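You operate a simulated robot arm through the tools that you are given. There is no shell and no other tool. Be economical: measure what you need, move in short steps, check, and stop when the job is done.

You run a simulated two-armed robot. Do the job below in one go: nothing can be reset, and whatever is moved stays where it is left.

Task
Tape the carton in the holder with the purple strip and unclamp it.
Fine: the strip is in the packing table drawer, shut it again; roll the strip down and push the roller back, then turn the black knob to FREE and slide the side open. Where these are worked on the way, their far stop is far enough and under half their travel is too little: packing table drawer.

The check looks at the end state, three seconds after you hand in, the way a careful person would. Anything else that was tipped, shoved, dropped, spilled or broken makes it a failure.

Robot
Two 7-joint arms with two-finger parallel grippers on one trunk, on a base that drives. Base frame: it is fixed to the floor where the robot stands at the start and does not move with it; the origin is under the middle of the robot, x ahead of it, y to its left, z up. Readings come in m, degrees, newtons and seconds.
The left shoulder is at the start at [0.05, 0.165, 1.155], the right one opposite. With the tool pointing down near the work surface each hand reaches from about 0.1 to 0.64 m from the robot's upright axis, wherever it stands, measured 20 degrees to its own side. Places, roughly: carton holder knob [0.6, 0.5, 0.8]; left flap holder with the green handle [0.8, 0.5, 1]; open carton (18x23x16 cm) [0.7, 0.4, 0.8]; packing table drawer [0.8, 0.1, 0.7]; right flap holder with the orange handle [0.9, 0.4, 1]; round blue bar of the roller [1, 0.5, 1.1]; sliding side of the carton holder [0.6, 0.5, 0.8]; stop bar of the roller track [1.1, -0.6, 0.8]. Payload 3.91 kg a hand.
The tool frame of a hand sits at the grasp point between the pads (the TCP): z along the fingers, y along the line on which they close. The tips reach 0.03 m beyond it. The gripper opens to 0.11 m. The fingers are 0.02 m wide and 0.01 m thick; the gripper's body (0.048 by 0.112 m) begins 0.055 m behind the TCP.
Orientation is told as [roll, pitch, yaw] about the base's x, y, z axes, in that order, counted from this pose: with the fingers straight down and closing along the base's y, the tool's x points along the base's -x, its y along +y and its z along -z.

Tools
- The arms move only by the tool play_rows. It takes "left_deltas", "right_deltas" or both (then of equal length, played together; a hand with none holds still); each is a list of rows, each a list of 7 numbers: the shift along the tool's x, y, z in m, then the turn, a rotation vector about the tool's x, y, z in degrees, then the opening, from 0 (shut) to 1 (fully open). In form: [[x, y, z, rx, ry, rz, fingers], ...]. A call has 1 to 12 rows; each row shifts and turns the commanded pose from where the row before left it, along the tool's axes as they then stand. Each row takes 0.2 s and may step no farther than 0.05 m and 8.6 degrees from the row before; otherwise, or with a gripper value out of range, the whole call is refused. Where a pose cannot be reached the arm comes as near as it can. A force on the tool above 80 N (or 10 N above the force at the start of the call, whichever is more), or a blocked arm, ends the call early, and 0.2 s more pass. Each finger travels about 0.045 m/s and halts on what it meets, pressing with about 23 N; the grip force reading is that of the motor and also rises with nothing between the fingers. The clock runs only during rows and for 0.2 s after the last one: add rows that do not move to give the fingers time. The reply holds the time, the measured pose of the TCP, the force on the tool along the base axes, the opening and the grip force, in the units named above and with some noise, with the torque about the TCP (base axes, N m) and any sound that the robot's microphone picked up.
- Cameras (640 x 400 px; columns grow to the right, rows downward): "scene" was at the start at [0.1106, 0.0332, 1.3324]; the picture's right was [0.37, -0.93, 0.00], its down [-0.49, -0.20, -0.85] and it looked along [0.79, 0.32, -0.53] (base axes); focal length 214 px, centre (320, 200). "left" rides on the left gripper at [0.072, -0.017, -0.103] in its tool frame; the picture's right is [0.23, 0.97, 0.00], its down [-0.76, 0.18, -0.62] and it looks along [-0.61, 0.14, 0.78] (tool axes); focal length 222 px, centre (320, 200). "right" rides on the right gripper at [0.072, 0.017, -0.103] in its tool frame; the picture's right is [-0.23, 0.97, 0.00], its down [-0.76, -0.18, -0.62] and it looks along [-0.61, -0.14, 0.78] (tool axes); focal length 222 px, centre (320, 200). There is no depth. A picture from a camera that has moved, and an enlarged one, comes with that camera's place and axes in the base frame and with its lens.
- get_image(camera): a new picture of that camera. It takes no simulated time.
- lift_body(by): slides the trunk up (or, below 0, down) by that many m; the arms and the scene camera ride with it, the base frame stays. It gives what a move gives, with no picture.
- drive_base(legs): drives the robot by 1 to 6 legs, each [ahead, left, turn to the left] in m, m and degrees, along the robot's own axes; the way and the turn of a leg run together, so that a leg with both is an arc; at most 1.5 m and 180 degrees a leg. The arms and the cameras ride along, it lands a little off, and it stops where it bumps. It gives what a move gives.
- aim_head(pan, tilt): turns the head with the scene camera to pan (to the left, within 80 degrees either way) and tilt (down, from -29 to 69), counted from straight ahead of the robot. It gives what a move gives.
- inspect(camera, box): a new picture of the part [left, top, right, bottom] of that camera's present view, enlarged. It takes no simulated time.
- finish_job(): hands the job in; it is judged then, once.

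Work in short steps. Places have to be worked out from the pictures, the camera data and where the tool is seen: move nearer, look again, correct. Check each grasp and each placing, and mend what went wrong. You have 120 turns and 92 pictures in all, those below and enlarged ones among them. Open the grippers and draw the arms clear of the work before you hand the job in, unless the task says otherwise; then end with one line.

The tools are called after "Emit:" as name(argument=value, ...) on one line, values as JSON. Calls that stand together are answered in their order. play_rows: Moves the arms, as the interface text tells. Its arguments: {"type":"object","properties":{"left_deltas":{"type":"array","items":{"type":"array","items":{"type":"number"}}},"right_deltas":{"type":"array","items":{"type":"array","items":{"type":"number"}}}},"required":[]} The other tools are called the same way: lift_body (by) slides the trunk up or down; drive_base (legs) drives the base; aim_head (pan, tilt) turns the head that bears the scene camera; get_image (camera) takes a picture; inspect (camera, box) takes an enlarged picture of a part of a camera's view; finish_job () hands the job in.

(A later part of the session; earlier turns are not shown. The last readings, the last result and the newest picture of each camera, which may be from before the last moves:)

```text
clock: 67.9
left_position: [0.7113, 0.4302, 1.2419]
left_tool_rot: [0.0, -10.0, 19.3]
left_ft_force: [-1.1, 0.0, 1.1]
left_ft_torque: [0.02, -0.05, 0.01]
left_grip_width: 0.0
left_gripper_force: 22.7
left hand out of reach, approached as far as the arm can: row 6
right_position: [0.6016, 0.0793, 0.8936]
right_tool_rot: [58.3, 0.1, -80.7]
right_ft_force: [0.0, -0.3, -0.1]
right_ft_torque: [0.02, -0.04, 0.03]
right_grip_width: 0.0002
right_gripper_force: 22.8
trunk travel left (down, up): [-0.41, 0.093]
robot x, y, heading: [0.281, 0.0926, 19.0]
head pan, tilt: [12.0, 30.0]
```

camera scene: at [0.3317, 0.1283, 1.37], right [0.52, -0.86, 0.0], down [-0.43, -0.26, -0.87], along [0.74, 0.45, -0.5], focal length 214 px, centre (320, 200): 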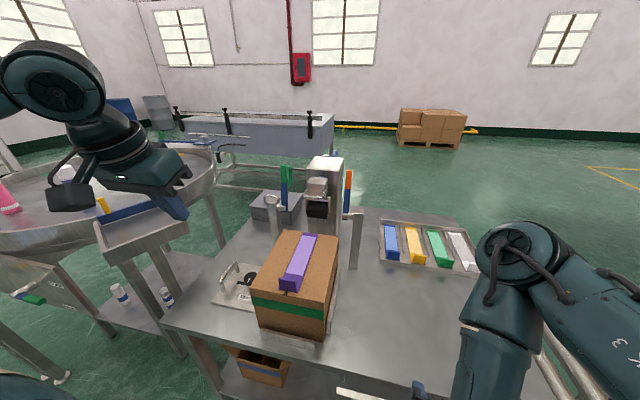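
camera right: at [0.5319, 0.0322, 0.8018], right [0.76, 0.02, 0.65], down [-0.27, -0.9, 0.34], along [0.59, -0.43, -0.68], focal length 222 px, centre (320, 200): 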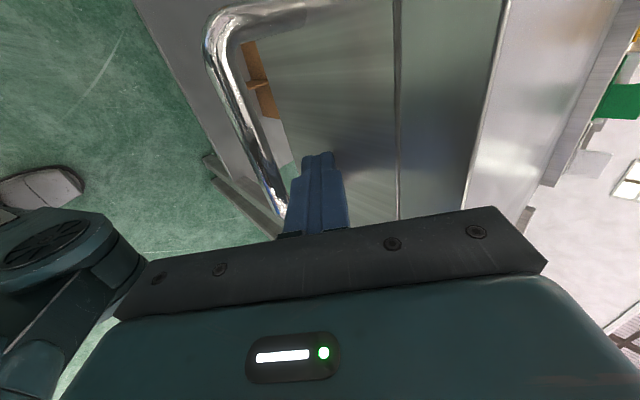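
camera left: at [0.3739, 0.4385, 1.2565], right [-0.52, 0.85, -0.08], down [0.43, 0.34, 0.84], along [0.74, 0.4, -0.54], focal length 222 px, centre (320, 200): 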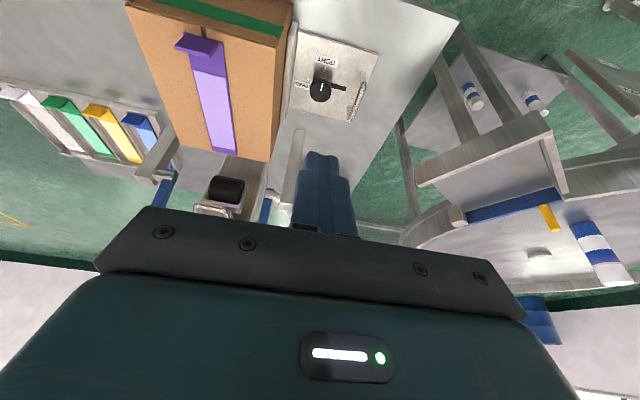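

I raise the trunk 0.08 so the wrist is level with the shoulder for maximum reach, then advance over the handle.

Emit:
lift_body(by=0.08)

Emit:
play_rows(left_deltas=[[0.005, -0.015, 0.045, 0, 0, 0, 0], [0.005, -0.015, 0.045, 0, 0, 0, 0], [-0.03, 0, 0.035, 0, 0, 0, 0], [-0.04, 0, 0.02, 0, 0, 0, 0], [-0.04, 0, -0.005, 0, 0, 0, 0]])

Emit:
inspect(camera="scene", box=[230, 130, 390, 270])

```text
clock: 69.1
left_position: [0.7129, 0.4305, 1.3217]
left_tool_rot: [-0.2, -9.9, 19.3]
left_ft_force: [-0.6, 0.4, 0.3]
left_ft_torque: [0.02, 0.0, 0.05]
left_grip_width: 0.0001
left_gripper_force: 23.0
right_position: [0.6018, 0.0802, 0.972]
right_tool_rot: [58.2, 0.0, -80.8]
right_ft_force: [0.7, 0.2, 0.4]
right_ft_torque: [0.03, 0.01, 0.0]
right_grip_width: 0.0
right_gripper_force: 23.9
trunk travel left (down, up): [-0.49, 0.013]
robot x, y, heading: [0.2833, 0.0929, 19.0]
head pan, tilt: [12.0, 30.0]
```

```text
clock: 70.3
left_position: [0.7618, 0.4721, 1.1997]
left_tool_rot: [-0.2, -9.9, 19.1]
left_ft_force: [0.6, 0.7, -0.9]
left_ft_torque: [0.0, 0.01, 0.01]
left_grip_width: 0.0001
left_gripper_force: 22.7
left hand out of reach, approached as far as the arm can: row 3, 4, 5
right_position: [0.6011, 0.0797, 0.9739]
right_tool_rot: [58.2, 0.1, -80.8]
right_ft_force: [0.1, 0.7, 0.0]
right_ft_torque: [-0.01, -0.03, 0.0]
right_grip_width: 0.0
right_gripper_force: 23.2
trunk travel left (down, up): [-0.49, 0.013]
robot x, y, heading: [0.285, 0.092, 18.7]
head pan, tilt: [12.0, 30.0]
```

```text
2.86 times, centred on (310, 200) of scene
camera zoom: at [0.3886, 0.1481, 1.45], right [0.52, -0.86, 0.0], down [-0.43, -0.26, -0.87], along [0.74, 0.45, -0.5], focal length 613 px, centre (349, 200)
```

zoom: 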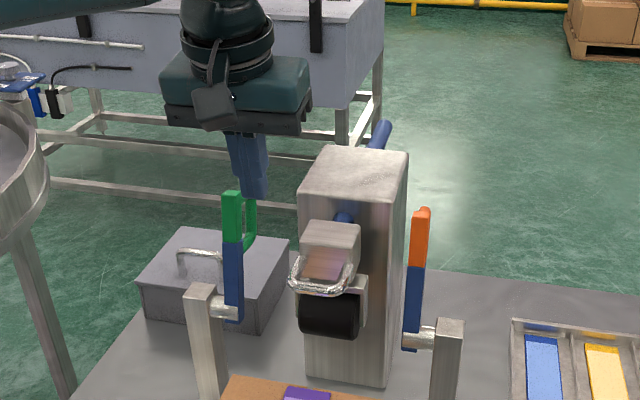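

I try moving in over the handle at a lower height (tips still above the bar) to see how far it reaches.

Emit:
play_rows(left_deltas=[[0.0, -0.025, 0.0, 0, 0, 0, 0], [0, -0.025, 0.02, 0, 0, 0, 0], [-0.01, 0, 0.04, 0, 0, 0, 0], [-0.02, 0, 0.03, 0, 0, 0, 0]])

Emit:
get_image(camera="scene")

```text
clock: 71.3
left_position: [0.7533, 0.4655, 1.1208]
left_tool_rot: [-0.3, -10.0, 19.1]
left_ft_force: [-0.9, -0.1, -0.3]
left_ft_torque: [-0.01, 0.01, 0.01]
left_grip_width: 0.0
left_gripper_force: 22.9
left hand out of reach, approached as far as the arm can: row 1, 2, 3, 4
right_position: [0.6017, 0.0791, 0.9748]
right_tool_rot: [58.2, 0.0, -80.8]
right_ft_force: [0.4, 0.1, 0.8]
right_ft_torque: [0.0, -0.03, 0.0]
right_grip_width: 0.0
right_gripper_force: 22.7
trunk travel left (down, up): [-0.49, 0.013]
robot x, y, heading: [0.2868, 0.0908, 18.8]
head pan, tilt: [12.0, 30.0]
```

```text
30 pictures are left
camera scene: at [0.3887, 0.148, 1.4501], right [0.52, -0.86, 0.0], down [-0.43, -0.26, -0.87], along [0.74, 0.45, -0.5], focal length 214 px, centre (320, 200)
```

scene: 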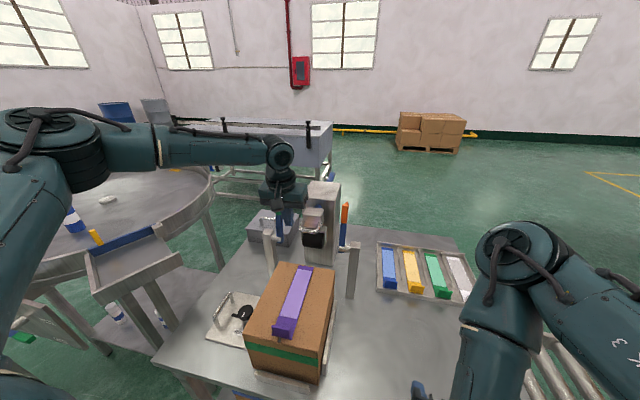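

The arm is at a posture limit, but the remaining offset (+63 mm ahead, 50 mm right) can be taken by the base with tips still above the bar.

Emit:
drive_base(legs=[[0, -0.05, 0], [0.06, 0, 0]])

Emit:
inspect(camera="scene", box=[230, 130, 390, 270])

```text
clock: 72.9
left_position: [0.791, 0.4268, 1.1234]
left_tool_rot: [-0.2, -10.2, 19.2]
left_ft_force: [-0.3, -0.2, -0.3]
left_ft_torque: [0.01, -0.06, 0.01]
left_grip_width: 0.0001
left_gripper_force: 23.2
right_position: [0.638, 0.0407, 0.9737]
right_tool_rot: [58.3, 0.1, -80.8]
right_ft_force: [-0.2, 0.3, 0.8]
right_ft_torque: [0.0, 0.0, 0.0]
right_grip_width: 0.0
right_gripper_force: 23.4
trunk travel left (down, up): [-0.49, 0.013]
robot x, y, heading: [0.324, 0.0529, 19.0]
head pan, tilt: [12.0, 30.0]
stopped in leg 2: the robot was blocked; the commanded pose is now the measured one
```

```text
2.86 times, centred on (310, 200) of scene
camera zoom: at [0.4249, 0.1083, 1.4501], right [0.52, -0.86, 0.0], down [-0.43, -0.26, -0.87], along [0.74, 0.45, -0.5], focal length 613 px, centre (349, 200)
```

zoom: 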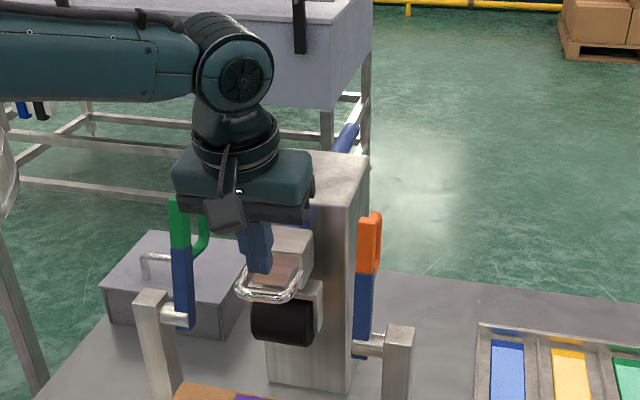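

The base is now blocked by the table, TCP at f≈0.886, s≈0.150 – 4 cm short. I ask the arm for 4 cm ahead with some more tilt.

Emit:
play_rows(left_deltas=[[-0.02, 0, 0, 0, -4, 0, 0], [-0.02, 0, 0, 0, -4, 0, 0]])

```text
clock: 73.5
left_position: [0.819, 0.442, 1.1326]
left_tool_rot: [-0.3, -18.2, 19.2]
left_ft_force: [-0.3, -0.1, 0.3]
left_ft_torque: [0.01, 0.0, 0.01]
left_grip_width: 0.0
left_gripper_force: 22.8
left hand out of reach, approached as far as the arm can: row 1, 2
right_position: [0.6376, 0.0406, 0.9739]
right_tool_rot: [58.2, 0.0, -80.9]
right_ft_force: [0.5, -0.5, 0.0]
right_ft_torque: [0.0, -0.01, -0.01]
right_grip_width: 0.0001
right_gripper_force: 23.5
trunk travel left (down, up): [-0.49, 0.013]
robot x, y, heading: [0.3215, 0.0537, 19.0]
head pan, tilt: [12.0, 30.0]
```

TCP f=0.918, tips centred at ~0.927 – right in the gap. I descend with the trunk in steps and check.

Emit:
lift_body(by=-0.04)

Emit:
inspect(camera="scene", box=[270, 150, 350, 220])

```text
clock: 74.3
left_position: [0.8174, 0.4421, 1.0927]
left_tool_rot: [-0.4, -18.3, 19.1]
left_ft_force: [0.5, -0.4, 0.5]
left_ft_torque: [-0.04, 0.02, 0.03]
left_grip_width: 0.0001
left_gripper_force: 22.9
right_position: [0.638, 0.0402, 0.9342]
right_tool_rot: [58.2, 0.0, -80.8]
right_ft_force: [0.2, -0.3, 0.0]
right_ft_torque: [-0.02, 0.02, 0.0]
right_grip_width: 0.0
right_gripper_force: 22.9
trunk travel left (down, up): [-0.45, 0.053]
robot x, y, heading: [0.3223, 0.0569, 18.9]
head pan, tilt: [12.0, 30.0]
```

```text
5.71 times, centred on (310, 185) of scene
camera zoom: at [0.4252, 0.1084, 1.4101], right [0.52, -0.86, 0.0], down [-0.43, -0.26, -0.87], along [0.74, 0.45, -0.5], focal length 1226 px, centre (377, 286)
```

zoom: 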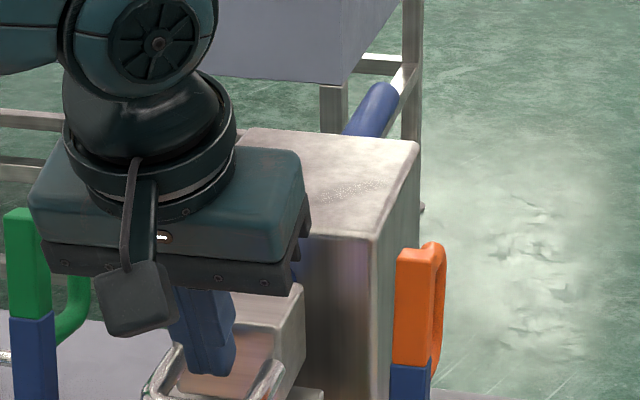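

Fingers are centred over the gap, but the green lever's loop is close to the gripper's left side; I shift 12 mm right before lowering 28 mm more.

Emit:
play_rows(left_deltas=[[0, -0.012, 0, 0, 0, 0, 0], [0, 0, 0, 0, 0, 0, 0]])

Emit:
lift_body(by=-0.028)

Emit:
inspect(camera="scene", box=[270, 150, 350, 220])

```text
clock: 74.9
left_position: [0.8155, 0.4324, 1.0942]
left_tool_rot: [-0.5, -18.3, 19.2]
left_ft_force: [0.0, 0.6, -0.3]
left_ft_torque: [0.01, -0.01, 0.02]
left_grip_width: 0.0
left_gripper_force: 23.4
left hand out of reach, approached as far as the arm can: row 1
right_position: [0.6375, 0.0401, 0.9345]
right_tool_rot: [58.2, 0.0, -80.8]
right_ft_force: [-0.8, -0.1, 0.6]
right_ft_torque: [-0.03, -0.01, 0.04]
right_grip_width: 0.0001
right_gripper_force: 23.2
trunk travel left (down, up): [-0.45, 0.053]
robot x, y, heading: [0.3217, 0.0538, 18.8]
head pan, tilt: [12.0, 30.0]
```

```text
clock: 75.7
left_position: [0.8166, 0.4327, 1.0664]
left_tool_rot: [-0.6, -18.4, 19.3]
left_ft_force: [-0.9, 1.5, 4.5]
left_ft_torque: [-0.04, 0.04, -0.02]
left_grip_width: 0.0001
left_gripper_force: 23.1
right_position: [0.6375, 0.0406, 0.9056]
right_tool_rot: [58.4, 0.0, -80.8]
right_ft_force: [-0.1, -0.3, -1.4]
right_ft_torque: [0.01, -0.02, 0.02]
right_grip_width: 0.0
right_gripper_force: 22.8
trunk travel left (down, up): [-0.422, 0.081]
robot x, y, heading: [0.3242, 0.0536, 18.8]
head pan, tilt: [12.0, 30.0]
```

```text
5.71 times, centred on (310, 185) of scene
camera zoom: at [0.425, 0.1084, 1.3821], right [0.52, -0.86, 0.0], down [-0.43, -0.26, -0.87], along [0.74, 0.45, -0.5], focal length 1226 px, centre (377, 286)
```

zoom: 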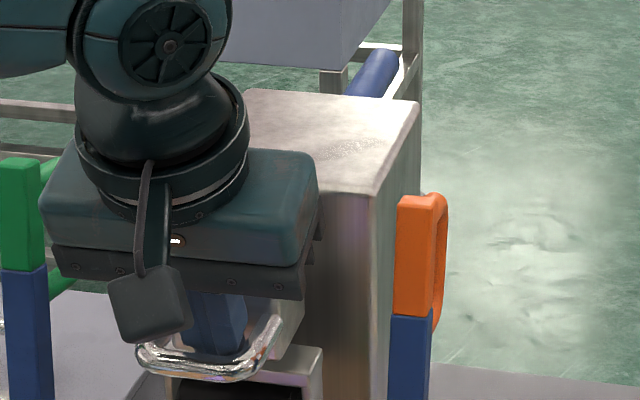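

The fingertips are behind the bar inside the U. I pull by backing the base 0.06 m and check that the roller follows.

Emit:
drive_base(legs=[[-0.06, 0, 0]])

Emit:
inspect(camera="scene", box=[250, 130, 370, 250])

```text
clock: 76.6
left_position: [0.759, 0.4124, 1.0659]
left_tool_rot: [-0.5, -18.4, 19.2]
left_ft_force: [-0.1, -0.3, 5.4]
left_ft_torque: [-0.07, 0.03, 0.0]
left_grip_width: 0.0002
left_gripper_force: 23.1
right_position: [0.5827, 0.0212, 0.9065]
right_tool_rot: [58.2, 0.0, -80.8]
right_ft_force: [0.0, -0.3, 0.0]
right_ft_torque: [0.01, 0.02, -0.01]
right_grip_width: 0.0
right_gripper_force: 22.8
trunk travel left (down, up): [-0.422, 0.081]
robot x, y, heading: [0.2652, 0.0312, 18.7]
head pan, tilt: [12.0, 30.0]
```

```text
3.33 times, centred on (310, 190) of scene
camera zoom: at [0.3687, 0.0887, 1.3822], right [0.51, -0.86, 0.0], down [-0.43, -0.26, -0.87], along [0.74, 0.45, -0.5], focal length 715 px, centre (353, 233)
```

zoom: 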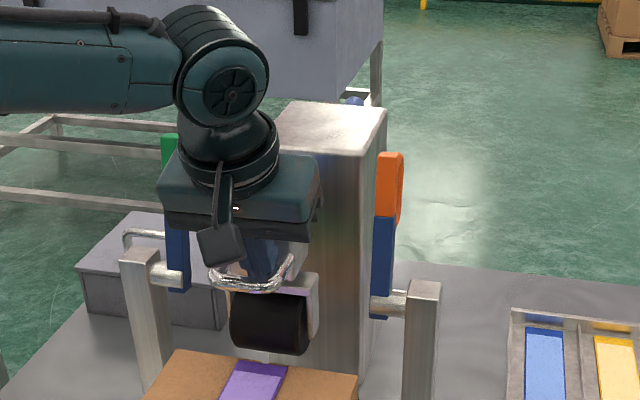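

The roller follows (rod retracted at the back). I continue pulling over the strip 0.1 m.

Emit:
drive_base(legs=[[-0.1, 0, 0]])

Emit:
inspect(camera="scene", box=[230, 130, 390, 300])

```text
clock: 77.8
left_position: [0.666, 0.3791, 1.0659]
left_tool_rot: [-0.5, -18.4, 19.1]
left_ft_force: [0.9, 0.7, 5.2]
left_ft_torque: [-0.06, 0.02, 0.02]
left_grip_width: 0.0
left_gripper_force: 23.1
right_position: [0.4875, -0.0103, 0.9055]
right_tool_rot: [58.2, 0.0, -80.7]
right_ft_force: [0.8, 0.6, 0.2]
right_ft_torque: [-0.01, -0.02, -0.05]
right_grip_width: 0.0
right_gripper_force: 23.1
trunk travel left (down, up): [-0.422, 0.081]
robot x, y, heading: [0.1705, 0.0037, 19.2]
head pan, tilt: [12.0, 30.0]
```

```text
2.35 times, centred on (310, 215) of scene
camera zoom: at [0.2745, 0.0565, 1.3822], right [0.52, -0.86, 0.0], down [-0.43, -0.26, -0.87], along [0.74, 0.45, -0.5], focal length 505 px, centre (344, 165)
```

zoom: 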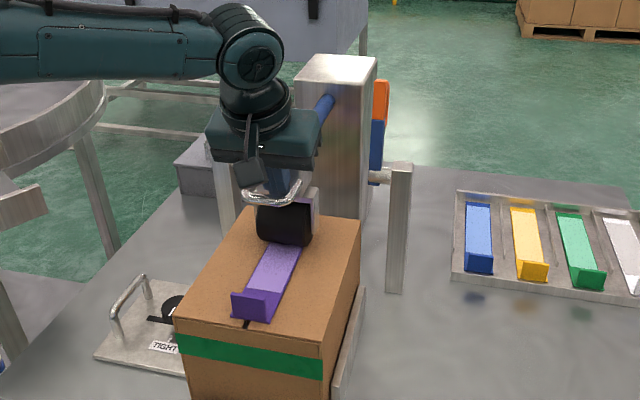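

Roller is mid-strip. Pull another 0.08 m.

Emit:
drive_base(legs=[[-0.08, 0, 0]])

Emit:
inspect(camera="scene", box=[230, 130, 390, 300])

```text
clock: 78.8
left_position: [0.5911, 0.3556, 1.0671]
left_tool_rot: [-0.5, -18.4, 19.3]
left_ft_force: [-1.6, 2.8, 3.5]
left_ft_torque: [-0.07, 0.01, 0.02]
left_grip_width: 0.0
left_gripper_force: 23.0
right_position: [0.4145, -0.0371, 0.906]
right_tool_rot: [58.3, 0.0, -80.6]
right_ft_force: [0.0, -0.7, 0.2]
right_ft_torque: [0.01, 0.02, 0.03]
right_grip_width: 0.0
right_gripper_force: 23.2
trunk travel left (down, up): [-0.422, 0.081]
robot x, y, heading: [0.1002, -0.0231, 19.1]
head pan, tilt: [12.0, 30.0]
```

```text
2.35 times, centred on (310, 215) of scene
camera zoom: at [0.2007, 0.0315, 1.3821], right [0.52, -0.86, 0.0], down [-0.43, -0.26, -0.87], along [0.74, 0.45, -0.5], focal length 505 px, centre (344, 165)
```

zoom: 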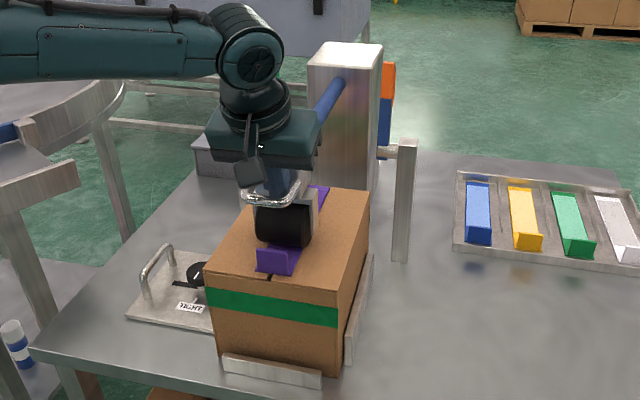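

Roller is almost at the tab. I pull another 15 mm with the arm, watching force.

Emit:
play_rows(left_deltas=[[0.005, 0, 0.0015, 0, 0, 0, 0], [0.005, 0, 0.0015, 0, 0, 0, 0], [0.005, 0, 0.0015, 0, 0, 0, 0], [0, 0, 0, 0, 0, 0, 0]])

Emit:
inspect(camera="scene", box=[270, 180, 350, 260])

```text
clock: 79.8
left_position: [0.5803, 0.3518, 1.0648]
left_tool_rot: [-0.8, -19.3, 19.5]
left_ft_force: [-4.0, 11.7, 42.8]
left_ft_torque: [-0.6, 0.23, -0.12]
left_grip_width: 0.0001
left_gripper_force: 22.9
right_position: [0.4123, -0.0362, 0.9061]
right_tool_rot: [58.5, -0.1, -80.7]
right_ft_force: [-0.4, -0.1, 0.3]
right_ft_torque: [0.04, -0.01, 0.0]
right_grip_width: 0.0
right_gripper_force: 22.5
trunk travel left (down, up): [-0.422, 0.081]
robot x, y, heading: [0.0973, -0.0225, 19.0]
head pan, tilt: [12.0, 30.0]
```

```text
5.00 times, centred on (310, 220) of scene
camera zoom: at [0.1973, 0.0305, 1.3828], right [0.52, -0.86, 0.0], down [-0.42, -0.26, -0.87], along [0.74, 0.45, -0.5], focal length 1072 px, centre (370, 100)
```

zoom: 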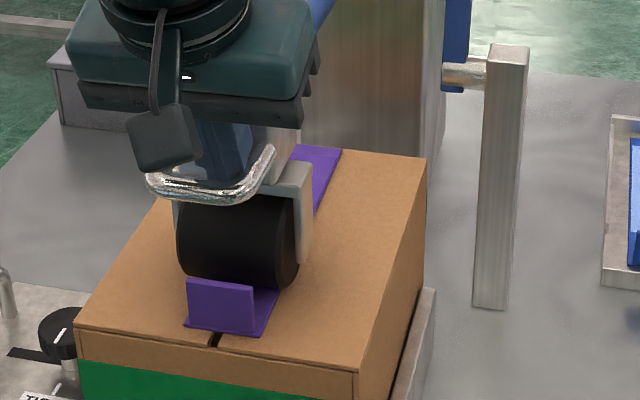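

I had pressed down slightly; I relieve it (up 8 mm) and pull 12 mm further purely horizontally.

Emit:
play_rows(left_deltas=[[-0.002, 0, -0.006, 0, 0, 0, 0], [0.006, 0, -0.002, 0, 0, 0, 0], [0.006, 0, -0.002, 0, 0, 0, 0], [0, 0, 0, 0, 0, 0, 0]])

Emit:
inspect(camera="scene", box=[270, 180, 350, 260])

```text
clock: 80.8
left_position: [0.5712, 0.3479, 1.0656]
left_tool_rot: [-0.7, -18.9, 19.5]
left_ft_force: [18.1, 10.6, 21.7]
left_ft_torque: [-0.23, -0.04, 0.22]
left_grip_width: 0.0
left_gripper_force: 22.3
right_position: [0.4154, -0.0369, 0.9046]
right_tool_rot: [58.3, 0.0, -80.8]
right_ft_force: [-0.4, -0.2, 0.5]
right_ft_torque: [-0.01, 0.02, -0.02]
right_grip_width: 0.0
right_gripper_force: 23.1
trunk travel left (down, up): [-0.422, 0.081]
robot x, y, heading: [0.0983, -0.0257, 18.9]
head pan, tilt: [12.0, 30.0]
```

```text
5.00 times, centred on (310, 220) of scene
camera zoom: at [0.2023, 0.0315, 1.382], right [0.52, -0.86, 0.0], down [-0.43, -0.26, -0.87], along [0.74, 0.45, -0.5], focal length 1072 px, centre (370, 100)
```

zoom: 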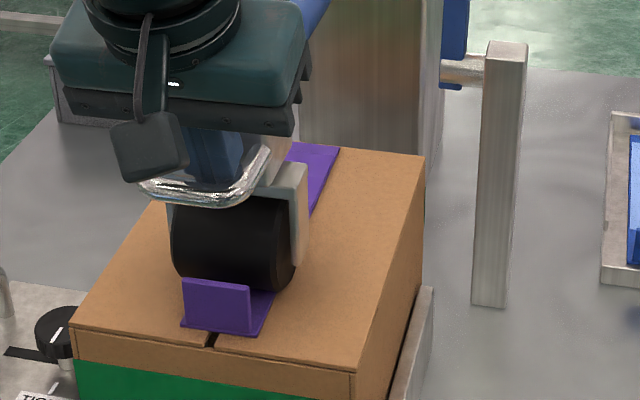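

Resistance now (21 N): the roller is at its front end by the tab. Now I push it back by driving ahead.

Emit:
drive_base(legs=[[0.12, 0, 0]])

Emit:
inspect(camera="scene", box=[230, 130, 390, 300])

```text
clock: 82.1
left_position: [0.6827, 0.3858, 1.0657]
left_tool_rot: [-0.7, -18.6, 19.2]
left_ft_force: [0.4, -1.0, 23.0]
left_ft_torque: [-0.39, 0.15, 0.0]
left_grip_width: 0.0001
left_gripper_force: 22.7
right_position: [0.5285, 0.0024, 0.9061]
right_tool_rot: [58.3, 0.1, -80.5]
right_ft_force: [-1.0, 0.2, 1.2]
right_ft_torque: [0.0, -0.03, 0.03]
right_grip_width: 0.0
right_gripper_force: 23.0
trunk travel left (down, up): [-0.422, 0.081]
robot x, y, heading: [0.2104, 0.0167, 19.1]
head pan, tilt: [12.0, 30.0]
```

```text
2.35 times, centred on (310, 215) of scene
camera zoom: at [0.3144, 0.0694, 1.3823], right [0.52, -0.86, 0.0], down [-0.43, -0.26, -0.87], along [0.74, 0.45, -0.5], focal length 505 px, centre (344, 165)
```

zoom: 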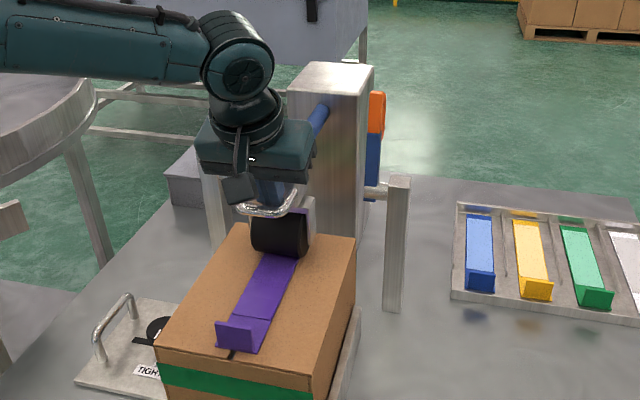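

The rolled strip has changed to dark along its length – stuck down. I keep pushing back: base 0.105 m.

Emit:
drive_base(legs=[[0.105, 0, 0]])

Emit:
play_rows(left_deltas=[[-0.01, 0, 0.001, 0, 0, 0, 0], [-0.01, 0, 0.0, 0, 0, 0, 0], [-0.01, 0, 0, 0, 0, 0, 0]])

```text
clock: 83.3
left_position: [0.7817, 0.4229, 1.0638]
left_tool_rot: [-0.5, -18.3, 19.3]
left_ft_force: [-1.2, 1.9, 5.4]
left_ft_torque: [-0.05, 0.01, 0.0]
left_grip_width: 0.0002
left_gripper_force: 23.6
right_position: [0.6285, 0.0381, 0.9055]
right_tool_rot: [58.2, -0.1, -80.7]
right_ft_force: [0.6, -0.2, 0.0]
right_ft_torque: [0.01, -0.05, -0.01]
right_grip_width: 0.0
right_gripper_force: 23.1
trunk travel left (down, up): [-0.422, 0.081]
robot x, y, heading: [0.314, 0.0495, 19.2]
head pan, tilt: [12.0, 30.0]
```

```text
clock: 84.1
left_position: [0.808, 0.4314, 1.0721]
left_tool_rot: [-0.7, -18.6, 19.3]
left_ft_force: [-0.8, -0.1, -0.1]
left_ft_torque: [0.0, -0.03, -0.01]
left_grip_width: 0.0
left_gripper_force: 23.2
right_position: [0.6285, 0.0377, 0.9062]
right_tool_rot: [58.2, 0.0, -80.6]
right_ft_force: [0.4, -0.3, -0.5]
right_ft_torque: [0.0, -0.01, 0.03]
right_grip_width: 0.0001
right_gripper_force: 22.7
trunk travel left (down, up): [-0.422, 0.081]
robot x, y, heading: [0.311, 0.05, 19.3]
head pan, tilt: [12.0, 30.0]
```

About 2 cm remains. I continue with the arm.

Emit:
play_rows(left_deltas=[[-0.009, 0, 0.003, 0, 0, 0, 0], [-0.009, 0, 0.003, 0, 0, 0, 0], [-0.009, 0, 0.003, 0, 0, 0, 0]])

Emit:
inspect(camera="scene", box=[250, 130, 370, 250])

```text
clock: 84.9
left_position: [0.8139, 0.4484, 1.0768]
left_tool_rot: [-0.6, -18.5, 19.3]
left_ft_force: [-0.8, -0.6, -0.4]
left_ft_torque: [-0.08, 0.01, -0.04]
left_grip_width: 0.0
left_gripper_force: 23.0
left hand out of reach, approached as far as the arm can: row 1, 2, 3
right_position: [0.6285, 0.0385, 0.9059]
right_tool_rot: [58.2, 0.0, -80.7]
right_ft_force: [-0.3, -0.3, -0.4]
right_ft_torque: [0.03, 0.01, 0.0]
right_grip_width: 0.0
right_gripper_force: 22.6
trunk travel left (down, up): [-0.422, 0.081]
robot x, y, heading: [0.3123, 0.0506, 19.0]
head pan, tilt: [12.0, 30.0]
```

```text
3.33 times, centred on (310, 190) of scene
camera zoom: at [0.4154, 0.1057, 1.3821], right [0.52, -0.86, 0.0], down [-0.43, -0.26, -0.87], along [0.74, 0.45, -0.5], focal length 715 px, centre (353, 233)
```

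zoom: 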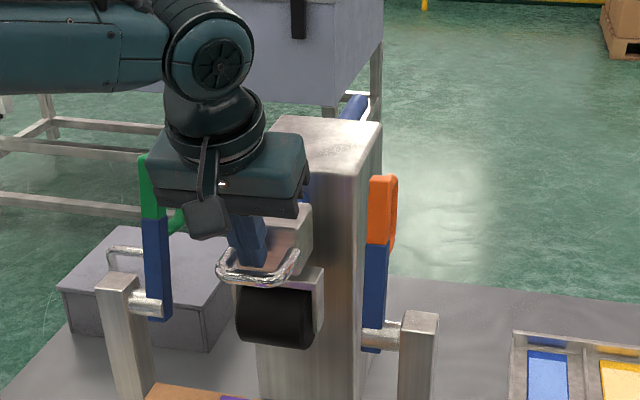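

The bar is at f≈0.89, about 12 mm short of its home (0.9026). I nudge with the base: 1 cm right, 1.5 cm ahead.

Emit:
drive_base(legs=[[0, -0.012, 0], [0.02, 0, 0]])

Emit:
inspect(camera="scene", box=[250, 130, 370, 250])

```text
clock: 86.2
left_position: [0.8243, 0.4377, 1.0754]
left_tool_rot: [-0.6, -18.1, 19.2]
left_ft_force: [-1.3, -1.1, 0.5]
left_ft_torque: [0.01, 0.01, -0.01]
left_grip_width: 0.0
left_gripper_force: 23.0
right_position: [0.6415, 0.03, 0.9061]
right_tool_rot: [58.3, 0.0, -80.5]
right_ft_force: [0.1, 0.3, 1.1]
right_ft_torque: [-0.03, -0.02, -0.02]
right_grip_width: 0.0002
right_gripper_force: 23.3
trunk travel left (down, up): [-0.422, 0.081]
robot x, y, heading: [0.3272, 0.0414, 19.0]
head pan, tilt: [12.0, 30.0]
stopped in leg 2: the robot was blocked; the commanded pose is now the measured one
```

```text
3.33 times, centred on (310, 190) of scene
camera zoom: at [0.429, 0.0971, 1.382], right [0.52, -0.86, 0.0], down [-0.43, -0.26, -0.87], along [0.74, 0.45, -0.5], focal length 715 px, centre (353, 233)
```

zoom: 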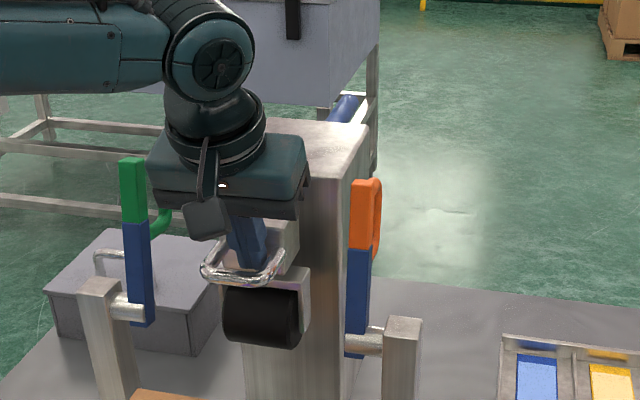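

Bar now at ≈0.9005, essentially home. I press a bit further with a small tilt to feel the stop.

Emit:
play_rows(left_deltas=[[-0.006, -0.004, 0.002, 0, -4, 0, 0], [-0.006, -0.004, 0.002, 0, -4, 0, 0], [-0.004, 0, 0.0, 0, 0, 0, 0]])

```text
clock: 87.0
left_position: [0.8251, 0.4344, 1.0725]
left_tool_rot: [0.4, -23.4, 19.7]
left_ft_force: [-29.7, -5.2, 8.7]
left_ft_torque: [0.1, 0.59, 0.07]
left_grip_width: 0.0
left_gripper_force: 22.6
right_position: [0.6375, 0.0292, 0.9063]
right_tool_rot: [58.4, 0.1, -80.4]
right_ft_force: [0.3, 0.1, 0.0]
right_ft_torque: [0.02, -0.04, 0.03]
right_grip_width: 0.0
right_gripper_force: 23.4
trunk travel left (down, up): [-0.422, 0.081]
robot x, y, heading: [0.3216, 0.0414, 19.1]
head pan, tilt: [12.0, 30.0]
stopped in row 3 (left hand): the force on the tool passed its limit at 83 N (the readings are from after the stop); the commanded pose is now the measured one
```

Stop felt (83 N) – roller is home. I ease off a few mm and lift the hand out with the trunk, then back off.

Emit:
play_rows(left_deltas=[[0.004, 0, -0.002, 0, 0, 0, 0], [0, 0, 0, 0, 0, 0, 0]])

Emit:
lift_body(by=0.08)

Emit:
drive_base(legs=[[-0.15, 0, 0]])

Emit:
get_image(camera="scene")

```text
clock: 87.5
left_position: [0.8251, 0.4336, 1.0717]
left_tool_rot: [0.2, -23.8, 19.8]
left_ft_force: [-20.5, -2.9, 4.5]
left_ft_torque: [0.09, 0.41, -0.03]
left_grip_width: 0.0
left_gripper_force: 23.0
right_position: [0.6398, 0.0302, 0.9066]
right_tool_rot: [58.4, 0.0, -80.5]
right_ft_force: [0.0, 0.6, 0.2]
right_ft_torque: [0.04, -0.01, 0.01]
right_grip_width: 0.0001
right_gripper_force: 23.3
trunk travel left (down, up): [-0.422, 0.081]
robot x, y, heading: [0.3263, 0.0416, 19.2]
head pan, tilt: [12.0, 30.0]
```

```text
clock: 88.7
left_position: [0.828, 0.4352, 1.1491]
left_tool_rot: [0.0, -23.7, 19.7]
left_ft_force: [-0.6, 0.2, 0.2]
left_ft_torque: [-0.03, -0.02, 0.0]
left_grip_width: 0.0
left_gripper_force: 22.9
right_position: [0.641, 0.0299, 0.9864]
right_tool_rot: [58.2, -0.1, -80.5]
right_ft_force: [0.4, 0.4, 0.8]
right_ft_torque: [0.01, 0.01, 0.01]
right_grip_width: 0.0002
right_gripper_force: 22.5
trunk travel left (down, up): [-0.502, 0.001]
robot x, y, heading: [0.3264, 0.0417, 19.3]
head pan, tilt: [12.0, 30.0]
```

```text
clock: 90.1
left_position: [0.6841, 0.3848, 1.1494]
left_tool_rot: [0.1, -23.7, 19.7]
left_ft_force: [-0.4, -0.5, 0.3]
left_ft_torque: [-0.02, 0.01, 0.02]
left_grip_width: 0.0
left_gripper_force: 23.2
right_position: [0.4967, -0.0196, 0.986]
right_tool_rot: [58.3, 0.0, -80.4]
right_ft_force: [-0.6, -1.1, 0.1]
right_ft_torque: [0.01, -0.02, -0.01]
right_grip_width: 0.0
right_gripper_force: 23.0
trunk travel left (down, up): [-0.502, 0.001]
robot x, y, heading: [0.1825, -0.0105, 19.1]
head pan, tilt: [12.0, 30.0]
```

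```text
18 pictures are left
camera scene: at [0.2842, 0.0472, 1.4621], right [0.52, -0.86, 0.0], down [-0.43, -0.26, -0.87], along [0.74, 0.45, -0.5], focal length 214 px, centre (320, 200)
```

scene: 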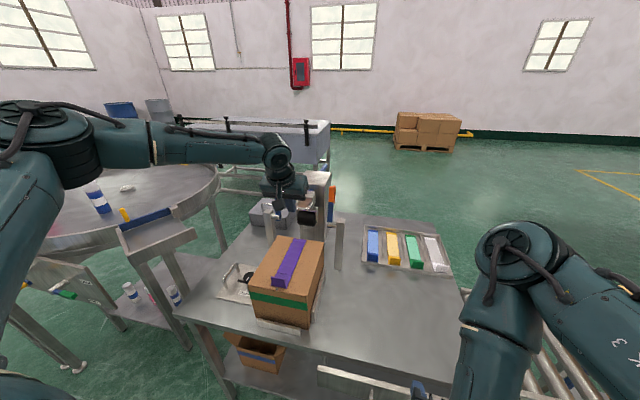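

The strip is stuck down and the roller is home. But I see a light rim below the table edge – I check whether the drawer is really shut.

Emit:
aim_head(pan=-8, tilt=52)

Emit:
get_image(camera="scene")

```text
clock: 91.0
left_position: [0.684, 0.3833, 1.1489]
left_tool_rot: [0.1, -23.7, 19.7]
left_ft_force: [0.2, 0.5, -0.9]
left_ft_torque: [0.02, 0.02, -0.02]
left_grip_width: 0.0001
left_gripper_force: 23.6
right_position: [0.4972, -0.0194, 0.985]
right_tool_rot: [58.2, 0.0, -80.5]
right_ft_force: [0.2, -0.1, 0.9]
right_ft_torque: [-0.01, 0.03, 0.01]
right_grip_width: 0.0002
right_gripper_force: 22.6
trunk travel left (down, up): [-0.502, 0.001]
robot x, y, heading: [0.1847, -0.0053, 19.1]
head pan, tilt: [-8.0, 52.0]
```

```text
17 pictures are left
camera scene: at [0.2814, 0.0153, 1.4299], right [0.2, -0.98, 0.0], down [-0.77, -0.15, -0.62], along [0.6, 0.12, -0.79], focal length 214 px, centre (320, 200)
```

scene: 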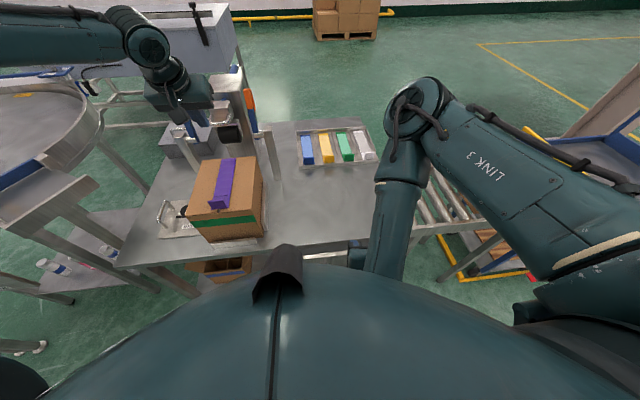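

The torso hides it; I back the robot 0.3 m and look again.

Emit:
drive_base(legs=[[-0.32, 0, 0]])

Emit:
aim_head(pan=0, tilt=42)

Emit:
get_image(camera="scene")

```text
clock: 93.1
left_position: [0.3801, 0.2807, 1.1501]
left_tool_rot: [0.1, -23.7, 19.8]
left_ft_force: [-0.3, -0.3, 0.1]
left_ft_torque: [0.01, -0.02, 0.0]
left_grip_width: 0.0003
left_gripper_force: 23.1
right_position: [0.195, -0.1256, 0.9853]
right_tool_rot: [58.3, -0.1, -80.4]
right_ft_force: [-0.2, 0.0, -0.6]
right_ft_torque: [0.0, -0.04, -0.04]
right_grip_width: 0.0001
right_gripper_force: 22.8
trunk travel left (down, up): [-0.502, 0.001]
robot x, y, heading: [-0.1199, -0.1146, 19.5]
head pan, tilt: [-8.0, 52.0]
```

```text
clock: 93.8
left_position: [0.3817, 0.2802, 1.1486]
left_tool_rot: [0.1, -23.8, 19.8]
left_ft_force: [0.5, -0.5, -0.2]
left_ft_torque: [0.02, 0.02, -0.01]
left_grip_width: 0.0
left_gripper_force: 22.6
right_position: [0.1957, -0.124, 0.9845]
right_tool_rot: [58.2, 0.0, -80.4]
right_ft_force: [-0.3, -0.3, -0.2]
right_ft_torque: [-0.05, -0.02, 0.01]
right_grip_width: 0.0001
right_gripper_force: 22.8
trunk travel left (down, up): [-0.502, 0.001]
robot x, y, heading: [-0.1149, -0.1132, 19.4]
head pan, tilt: [0.0, 42.0]
```

```text
16 pictures are left
camera scene: at [-0.0153, -0.0774, 1.4437], right [0.33, -0.94, 0.0], down [-0.63, -0.22, -0.74], along [0.7, 0.25, -0.67], focal length 214 px, centre (320, 200)
```

scene: 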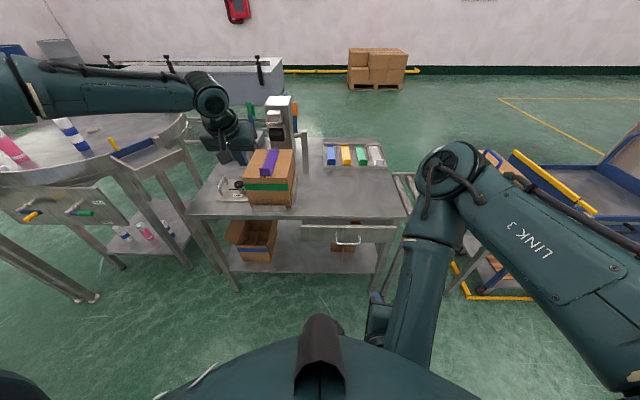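

The drawer seems slightly open; zoom in.

Emit:
inspect(camera="scene", box=[280, 190, 420, 270])

```text
4.57 times, centred on (350, 230) of scene
camera zoom: at [-0.0153, -0.0774, 1.4437], right [0.33, -0.94, 0.0], down [-0.63, -0.22, -0.74], along [0.7, 0.25, -0.67], focal length 980 px, centre (183, 63)
```

zoom: 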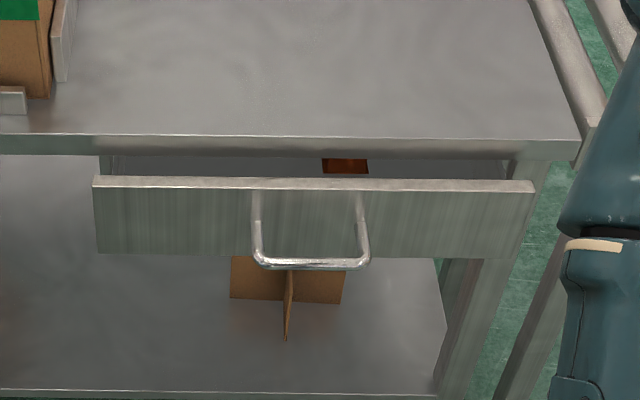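

The drawer was dragged ~4 cm open again when my right hand retreated. I'll re-shut it, pushing right of the handle so nothing hooks: first retract the left hand, then lower the trunk.

Emit:
play_rows(left_deltas=[[0.024, 0.025, -0.0285, 0, 0, 0, 0.3], [0.024, 0.025, -0.0285, 0, 0, 0, 0.3], [0.024, 0.025, -0.0285, 0, 0, 0, 0.3], [0.024, 0.025, -0.0285, 0, 0, 0, 0.3], [0.024, 0.025, -0.0285, 0, 0, 0, 0.3], [0.024, 0.025, -0.0285, 0, 0, 0, 0.3]])

Emit:
drive_base(legs=[[0, -0.11, 0]])

Emit:
lift_body(by=-0.265)

Emit:
get_image(camera="right")

```text
clock: 95.2
left_position: [0.138, 0.3558, 1.2471]
left_tool_rot: [0.0, -23.7, 19.7]
left_ft_force: [-0.2, -0.7, -0.6]
left_ft_torque: [-0.01, 0.0, -0.02]
left_grip_width: 0.0329
left_gripper_force: 0.2
right_position: [0.1961, -0.1248, 0.9854]
right_tool_rot: [58.2, 0.0, -80.3]
right_ft_force: [-0.1, 0.4, -0.1]
right_ft_torque: [0.01, 0.02, 0.01]
right_grip_width: 0.0001
right_gripper_force: 22.8
trunk travel left (down, up): [-0.502, 0.001]
robot x, y, heading: [-0.1165, -0.1148, 19.5]
head pan, tilt: [0.0, 42.0]
```

```text
clock: 96.8
left_position: [0.177, 0.2516, 1.2482]
left_tool_rot: [0.1, -23.7, 19.9]
left_ft_force: [-0.4, 0.0, -0.8]
left_ft_torque: [0.03, -0.01, 0.02]
left_grip_width: 0.0329
left_gripper_force: 0.0
right_position: [0.2334, -0.2295, 0.9855]
right_tool_rot: [58.2, 0.0, -80.4]
right_ft_force: [0.3, 0.7, -0.4]
right_ft_torque: [0.02, -0.01, 0.01]
right_grip_width: 0.0002
right_gripper_force: 23.1
trunk travel left (down, up): [-0.502, 0.001]
robot x, y, heading: [-0.0788, -0.2199, 19.5]
head pan, tilt: [0.0, 42.0]
```

```text
clock: 99.6
left_position: [0.1749, 0.2509, 0.9817]
left_tool_rot: [0.1, -23.7, 19.8]
left_ft_force: [-0.7, 0.1, 0.2]
left_ft_torque: [0.02, 0.01, 0.02]
left_grip_width: 0.0328
left_gripper_force: 0.1
right_position: [0.232, -0.228, 0.7206]
right_tool_rot: [58.3, 0.0, -80.3]
right_ft_force: [-1.0, 0.2, -0.8]
right_ft_torque: [-0.02, 0.01, 0.0]
right_grip_width: 0.0
right_gripper_force: 23.2
trunk travel left (down, up): [-0.237, 0.266]
robot x, y, heading: [-0.0837, -0.2192, 19.4]
head pan, tilt: [0.0, 42.0]
```

```text
14 pictures are left
camera right: at [0.1424, -0.1699, 0.7891], right [0.54, -0.14, 0.83], down [-0.49, -0.86, 0.18], along [0.68, -0.5, -0.53], focal length 222 px, centre (320, 200)
```

right: 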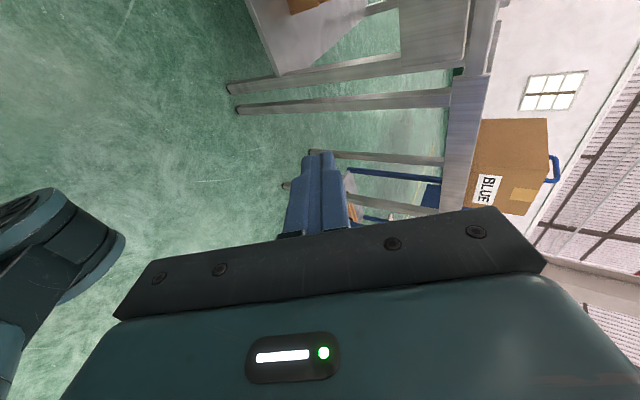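

Right fist is at z≈0.705, s≈-0.29, clear right of the handle. I raise the left hand to clear the carton, then drive ahead toward the drawer front.

Emit:
play_rows(left_deltas=[[-0.016, 0.0, -0.0365, 0, 0, 0, 0.3], [-0.016, 0, -0.0365, 0, 0, 0, 0.3], [-0.016, 0, -0.0365, 0, 0, 0, 0.3], [0.03, 0, -0.013, 0, 0, 0, 0.3], [0.03, 0, -0.013, 0, 0, 0, 0.3]])

Emit:
drive_base(legs=[[0.38, 0, 0]])

Emit:
drive_base(legs=[[0.05, 0, 0]])

```text
clock: 100.8
left_position: [0.1151, 0.232, 1.1019]
left_tool_rot: [0.1, -23.7, 19.8]
left_ft_force: [-0.7, 0.3, -0.5]
left_ft_torque: [0.0, -0.02, -0.01]
left_grip_width: 0.033
left_gripper_force: 0.1
right_position: [0.2336, -0.2287, 0.7192]
right_tool_rot: [58.4, 0.2, -80.3]
right_ft_force: [-0.3, -0.6, 0.2]
right_ft_torque: [0.03, 0.01, -0.01]
right_grip_width: 0.0001
right_gripper_force: 23.1
trunk travel left (down, up): [-0.237, 0.266]
robot x, y, heading: [-0.085, -0.2195, 19.1]
head pan, tilt: [0.0, 42.0]
```

```text
clock: 103.2
left_position: [0.4777, 0.3591, 1.1001]
left_tool_rot: [0.2, -23.7, 19.8]
left_ft_force: [0.3, -0.4, 1.2]
left_ft_torque: [0.0, -0.02, 0.02]
left_grip_width: 0.0329
left_gripper_force: 0.0
right_position: [0.5966, -0.1011, 0.7213]
right_tool_rot: [58.2, 0.0, -80.4]
right_ft_force: [0.7, -0.7, -0.2]
right_ft_torque: [0.01, -0.01, -0.02]
right_grip_width: 0.0002
right_gripper_force: 23.4
trunk travel left (down, up): [-0.237, 0.266]
robot x, y, heading: [0.2773, -0.0911, 19.3]
head pan, tilt: [0.0, 42.0]
```

```text
clock: 104.2
left_position: [0.514, 0.372, 1.1019]
left_tool_rot: [0.0, -23.7, 19.7]
left_ft_force: [-0.1, -0.2, -0.5]
left_ft_torque: [0.0, 0.02, 0.01]
left_grip_width: 0.033
left_gripper_force: 0.0
right_position: [0.628, -0.0891, 0.7201]
right_tool_rot: [57.9, -0.1, -80.5]
right_ft_force: [-40.9, -9.5, 19.8]
right_ft_torque: [0.19, -0.22, 0.3]
right_grip_width: 0.0
right_gripper_force: 23.1
trunk travel left (down, up): [-0.237, 0.266]
robot x, y, heading: [0.3164, -0.0757, 19.1]
head pan, tilt: [0.0, 42.0]
stopped in leg 1: the force on the tool passed its limit at 215 N (the readings are from after the stop); the commanded pose is now the measured one
```

Hard stop reached; drawer shut. I back straight out 0.2 m and verify.

Emit:
drive_base(legs=[[-0.22, 0, 0]])

Emit:
lift_body(by=0.2)

Emit:
get_image(camera="scene")

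```text
clock: 105.8
left_position: [0.3074, 0.2999, 1.0999]
left_tool_rot: [0.1, -23.6, 20.1]
left_ft_force: [0.1, 0.5, -0.1]
left_ft_torque: [0.0, 0.02, 0.0]
left_grip_width: 0.033
left_gripper_force: 0.1
right_position: [0.4235, -0.1602, 0.719]
right_tool_rot: [57.7, -0.1, -80.4]
right_ft_force: [-0.2, 0.0, 0.4]
right_ft_torque: [0.01, 0.0, 0.0]
right_grip_width: 0.0
right_gripper_force: 23.1
trunk travel left (down, up): [-0.237, 0.266]
robot x, y, heading: [0.1092, -0.15, 19.6]
head pan, tilt: [0.0, 42.0]
```

```text
clock: 108.0
left_position: [0.3076, 0.3006, 1.2993]
left_tool_rot: [0.1, -23.5, 20.0]
left_ft_force: [-0.5, -0.2, -0.1]
left_ft_torque: [-0.02, -0.01, 0.01]
left_grip_width: 0.0327
left_gripper_force: 0.0
right_position: [0.4247, -0.1612, 0.9173]
right_tool_rot: [57.6, -0.2, -80.2]
right_ft_force: [0.7, -0.4, 0.6]
right_ft_torque: [-0.01, 0.03, -0.02]
right_grip_width: 0.0
right_gripper_force: 22.8
trunk travel left (down, up): [-0.437, 0.066]
robot x, y, heading: [0.1089, -0.1516, 19.4]
head pan, tilt: [0.0, 42.0]
```

```text
13 pictures are left
camera scene: at [0.2134, -0.1133, 1.3787], right [0.33, -0.94, 0.0], down [-0.63, -0.22, -0.74], along [0.7, 0.25, -0.67], focal length 214 px, centre (320, 200)
```

scene: 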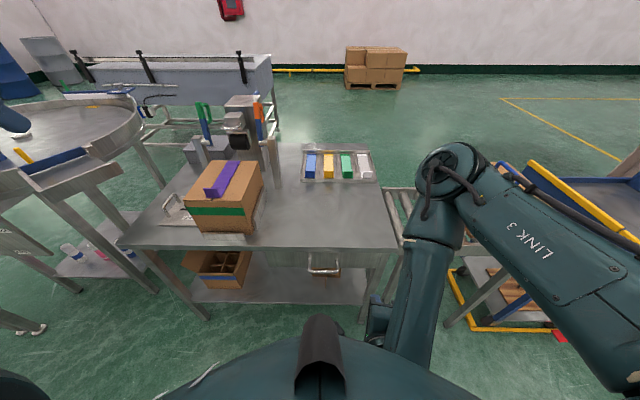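

Drawer is shut. Next the knob: TIGHT is toward me, FREE toward the carton, so the knob must turn 90° counter-clockwise from above (tool rz −90). I drive into position and straighten the left hand.

Emit:
drive_base(legs=[[0, 0.15, 0], [0.235, 0, 0]])

Emit:
play_rows(left_deltas=[[0, 0, 0.02, 0, 8, 0, 1], [0, 0, 0.03, 0, 8, 0, 1], [0, 0, 0.03, 0, 7.6, 0, 1], [0, 0, 0.04, 0, 0, 0, 1], [0, 0, 0.04, 0, 0, 0, 1]])

Emit:
get_image(camera="left")

```text
clock: 111.3
left_position: [0.4769, 0.5178, 1.3]
left_tool_rot: [0.1, -23.5, 20.0]
left_ft_force: [-0.1, 0.2, 0.1]
left_ft_torque: [-0.01, 0.03, -0.03]
left_grip_width: 0.0329
left_gripper_force: 0.1
right_position: [0.5921, 0.0575, 0.9187]
right_tool_rot: [57.6, 0.0, -80.4]
right_ft_force: [-0.5, -0.2, -0.3]
right_ft_torque: [0.01, -0.03, 0.0]
right_grip_width: 0.0001
right_gripper_force: 22.6
trunk travel left (down, up): [-0.437, 0.066]
robot x, y, heading: [0.2745, 0.0656, 19.6]
head pan, tilt: [0.0, 42.0]
```

```text
clock: 112.5
left_position: [0.4947, 0.5249, 1.1417]
left_tool_rot: [0.0, 0.1, 20.0]
left_ft_force: [-0.2, -0.3, -0.6]
left_ft_torque: [-0.02, -0.03, 0.0]
left_grip_width: 0.1099
left_gripper_force: 0.0
right_position: [0.5927, 0.0569, 0.9202]
right_tool_rot: [57.6, 0.0, -80.2]
right_ft_force: [0.4, 0.1, 0.4]
right_ft_torque: [0.05, -0.01, 0.0]
right_grip_width: 0.0
right_gripper_force: 22.5
trunk travel left (down, up): [-0.437, 0.066]
robot x, y, heading: [0.2808, 0.0672, 19.5]
head pan, tilt: [0.0, 42.0]
```

```text
12 pictures are left
camera left: at [0.4322, 0.4837, 1.2455], right [-0.55, 0.84, 0.0], down [0.66, 0.43, 0.62], along [0.52, 0.34, -0.78], focal length 222 px, centre (320, 200)
```

left: 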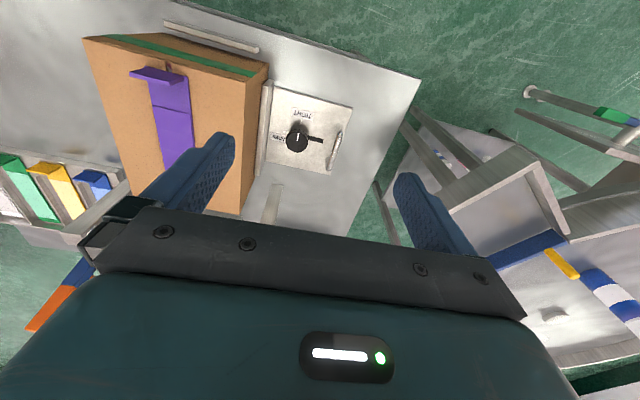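

Knob is around (0.60,0.54,~0.83). I move closer above it and look again.

Emit:
play_rows(left_deltas=[[-0.015, -0.004, 0.04, 0, 0, 0, 0.6], [-0.015, -0.004, 0.04, 0, 0, 0, 0.6], [-0.015, -0.004, 0.04, 0, 0, 0, 0.6], [-0.015, -0.004, 0.04, 0, 0, 0, 0.6]])

Emit:
inspect(camera="left", box=[200, 40, 440, 240])

```text
clock: 113.5
left_position: [0.5539, 0.5323, 0.9827]
left_tool_rot: [0.0, 0.1, 20.1]
left_ft_force: [-0.4, 0.1, 0.3]
left_ft_torque: [-0.02, 0.01, -0.01]
left_grip_width: 0.0659
left_gripper_force: 0.0
right_position: [0.5945, 0.0574, 0.9192]
right_tool_rot: [57.6, -0.2, -80.3]
right_ft_force: [0.8, 0.3, -0.1]
right_ft_torque: [0.0, 0.01, 0.01]
right_grip_width: 0.0
right_gripper_force: 22.9
trunk travel left (down, up): [-0.437, 0.066]
robot x, y, heading: [0.2792, 0.0674, 19.8]
head pan, tilt: [0.0, 42.0]
```

```text
2.00 times, centred on (320, 140) of left
camera zoom: at [0.4925, 0.4919, 1.0859], right [-0.55, 0.84, 0.0], down [0.66, 0.43, 0.62], along [0.52, 0.34, -0.78], focal length 444 px, centre (320, 320)
```

zoom: 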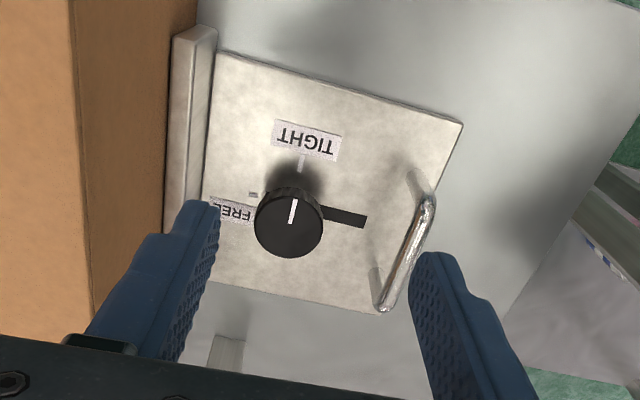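

Triangulated knob top (0.607,0.545,0.825), diameter ≈4.3 cm. To keep the wrist camera away from the carton I'll grip starting at yaw ≈ −26° and turn to ≈ 64°.

Emit:
play_rows(left_deltas=[[-0.027, -0.003, 0, 0, 0, 0, 0.8], [-0.027, -0.002, 0, 0, 0, 0, 0.8], [0, 0, 0, 0, 0, 7.7, 0.8], [0, 0, 0, 0, 0, 7.7, 0.8], [0, 0, 0, 0, 0, 7.7, 0.8], [0, 0, 0, 0, 0, 7.7, 0.8], [0, 0, 0, 0, 0, 7.7, 0.8], [0, 0, 0, 0, 0, 7.7, 0.8], [0, 0, 0.04, 0, 0, 0, 0.8]])

Emit:
inspect(camera="left", box=[200, 40, 440, 240])

```text
clock: 115.5
left_position: [0.6078, 0.5437, 0.9411]
left_tool_rot: [-0.1, 0.1, -26.3]
left_ft_force: [0.1, -0.2, 0.1]
left_ft_torque: [-0.04, 0.01, -0.03]
left_grip_width: 0.0881
left_gripper_force: 0.1
right_position: [0.5926, 0.0588, 0.9176]
right_tool_rot: [57.8, 0.0, -80.2]
right_ft_force: [0.1, 0.2, -0.3]
right_ft_torque: [-0.01, 0.03, 0.03]
right_grip_width: 0.0001
right_gripper_force: 23.1
trunk travel left (down, up): [-0.437, 0.066]
robot x, y, heading: [0.281, 0.0651, 19.7]
head pan, tilt: [0.0, 42.0]
```

```text
2.00 times, centred on (320, 140) of left
camera zoom: at [0.5356, 0.5608, 1.0439], right [0.23, 0.97, 0.0], down [0.76, -0.18, 0.62], along [0.61, -0.14, -0.78], focal length 444 px, centre (320, 320)
```

zoom: 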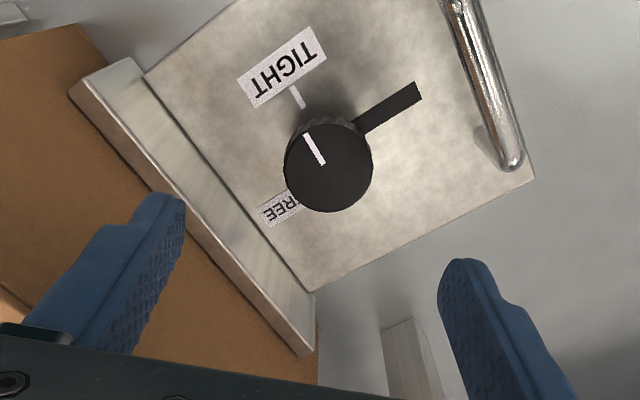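

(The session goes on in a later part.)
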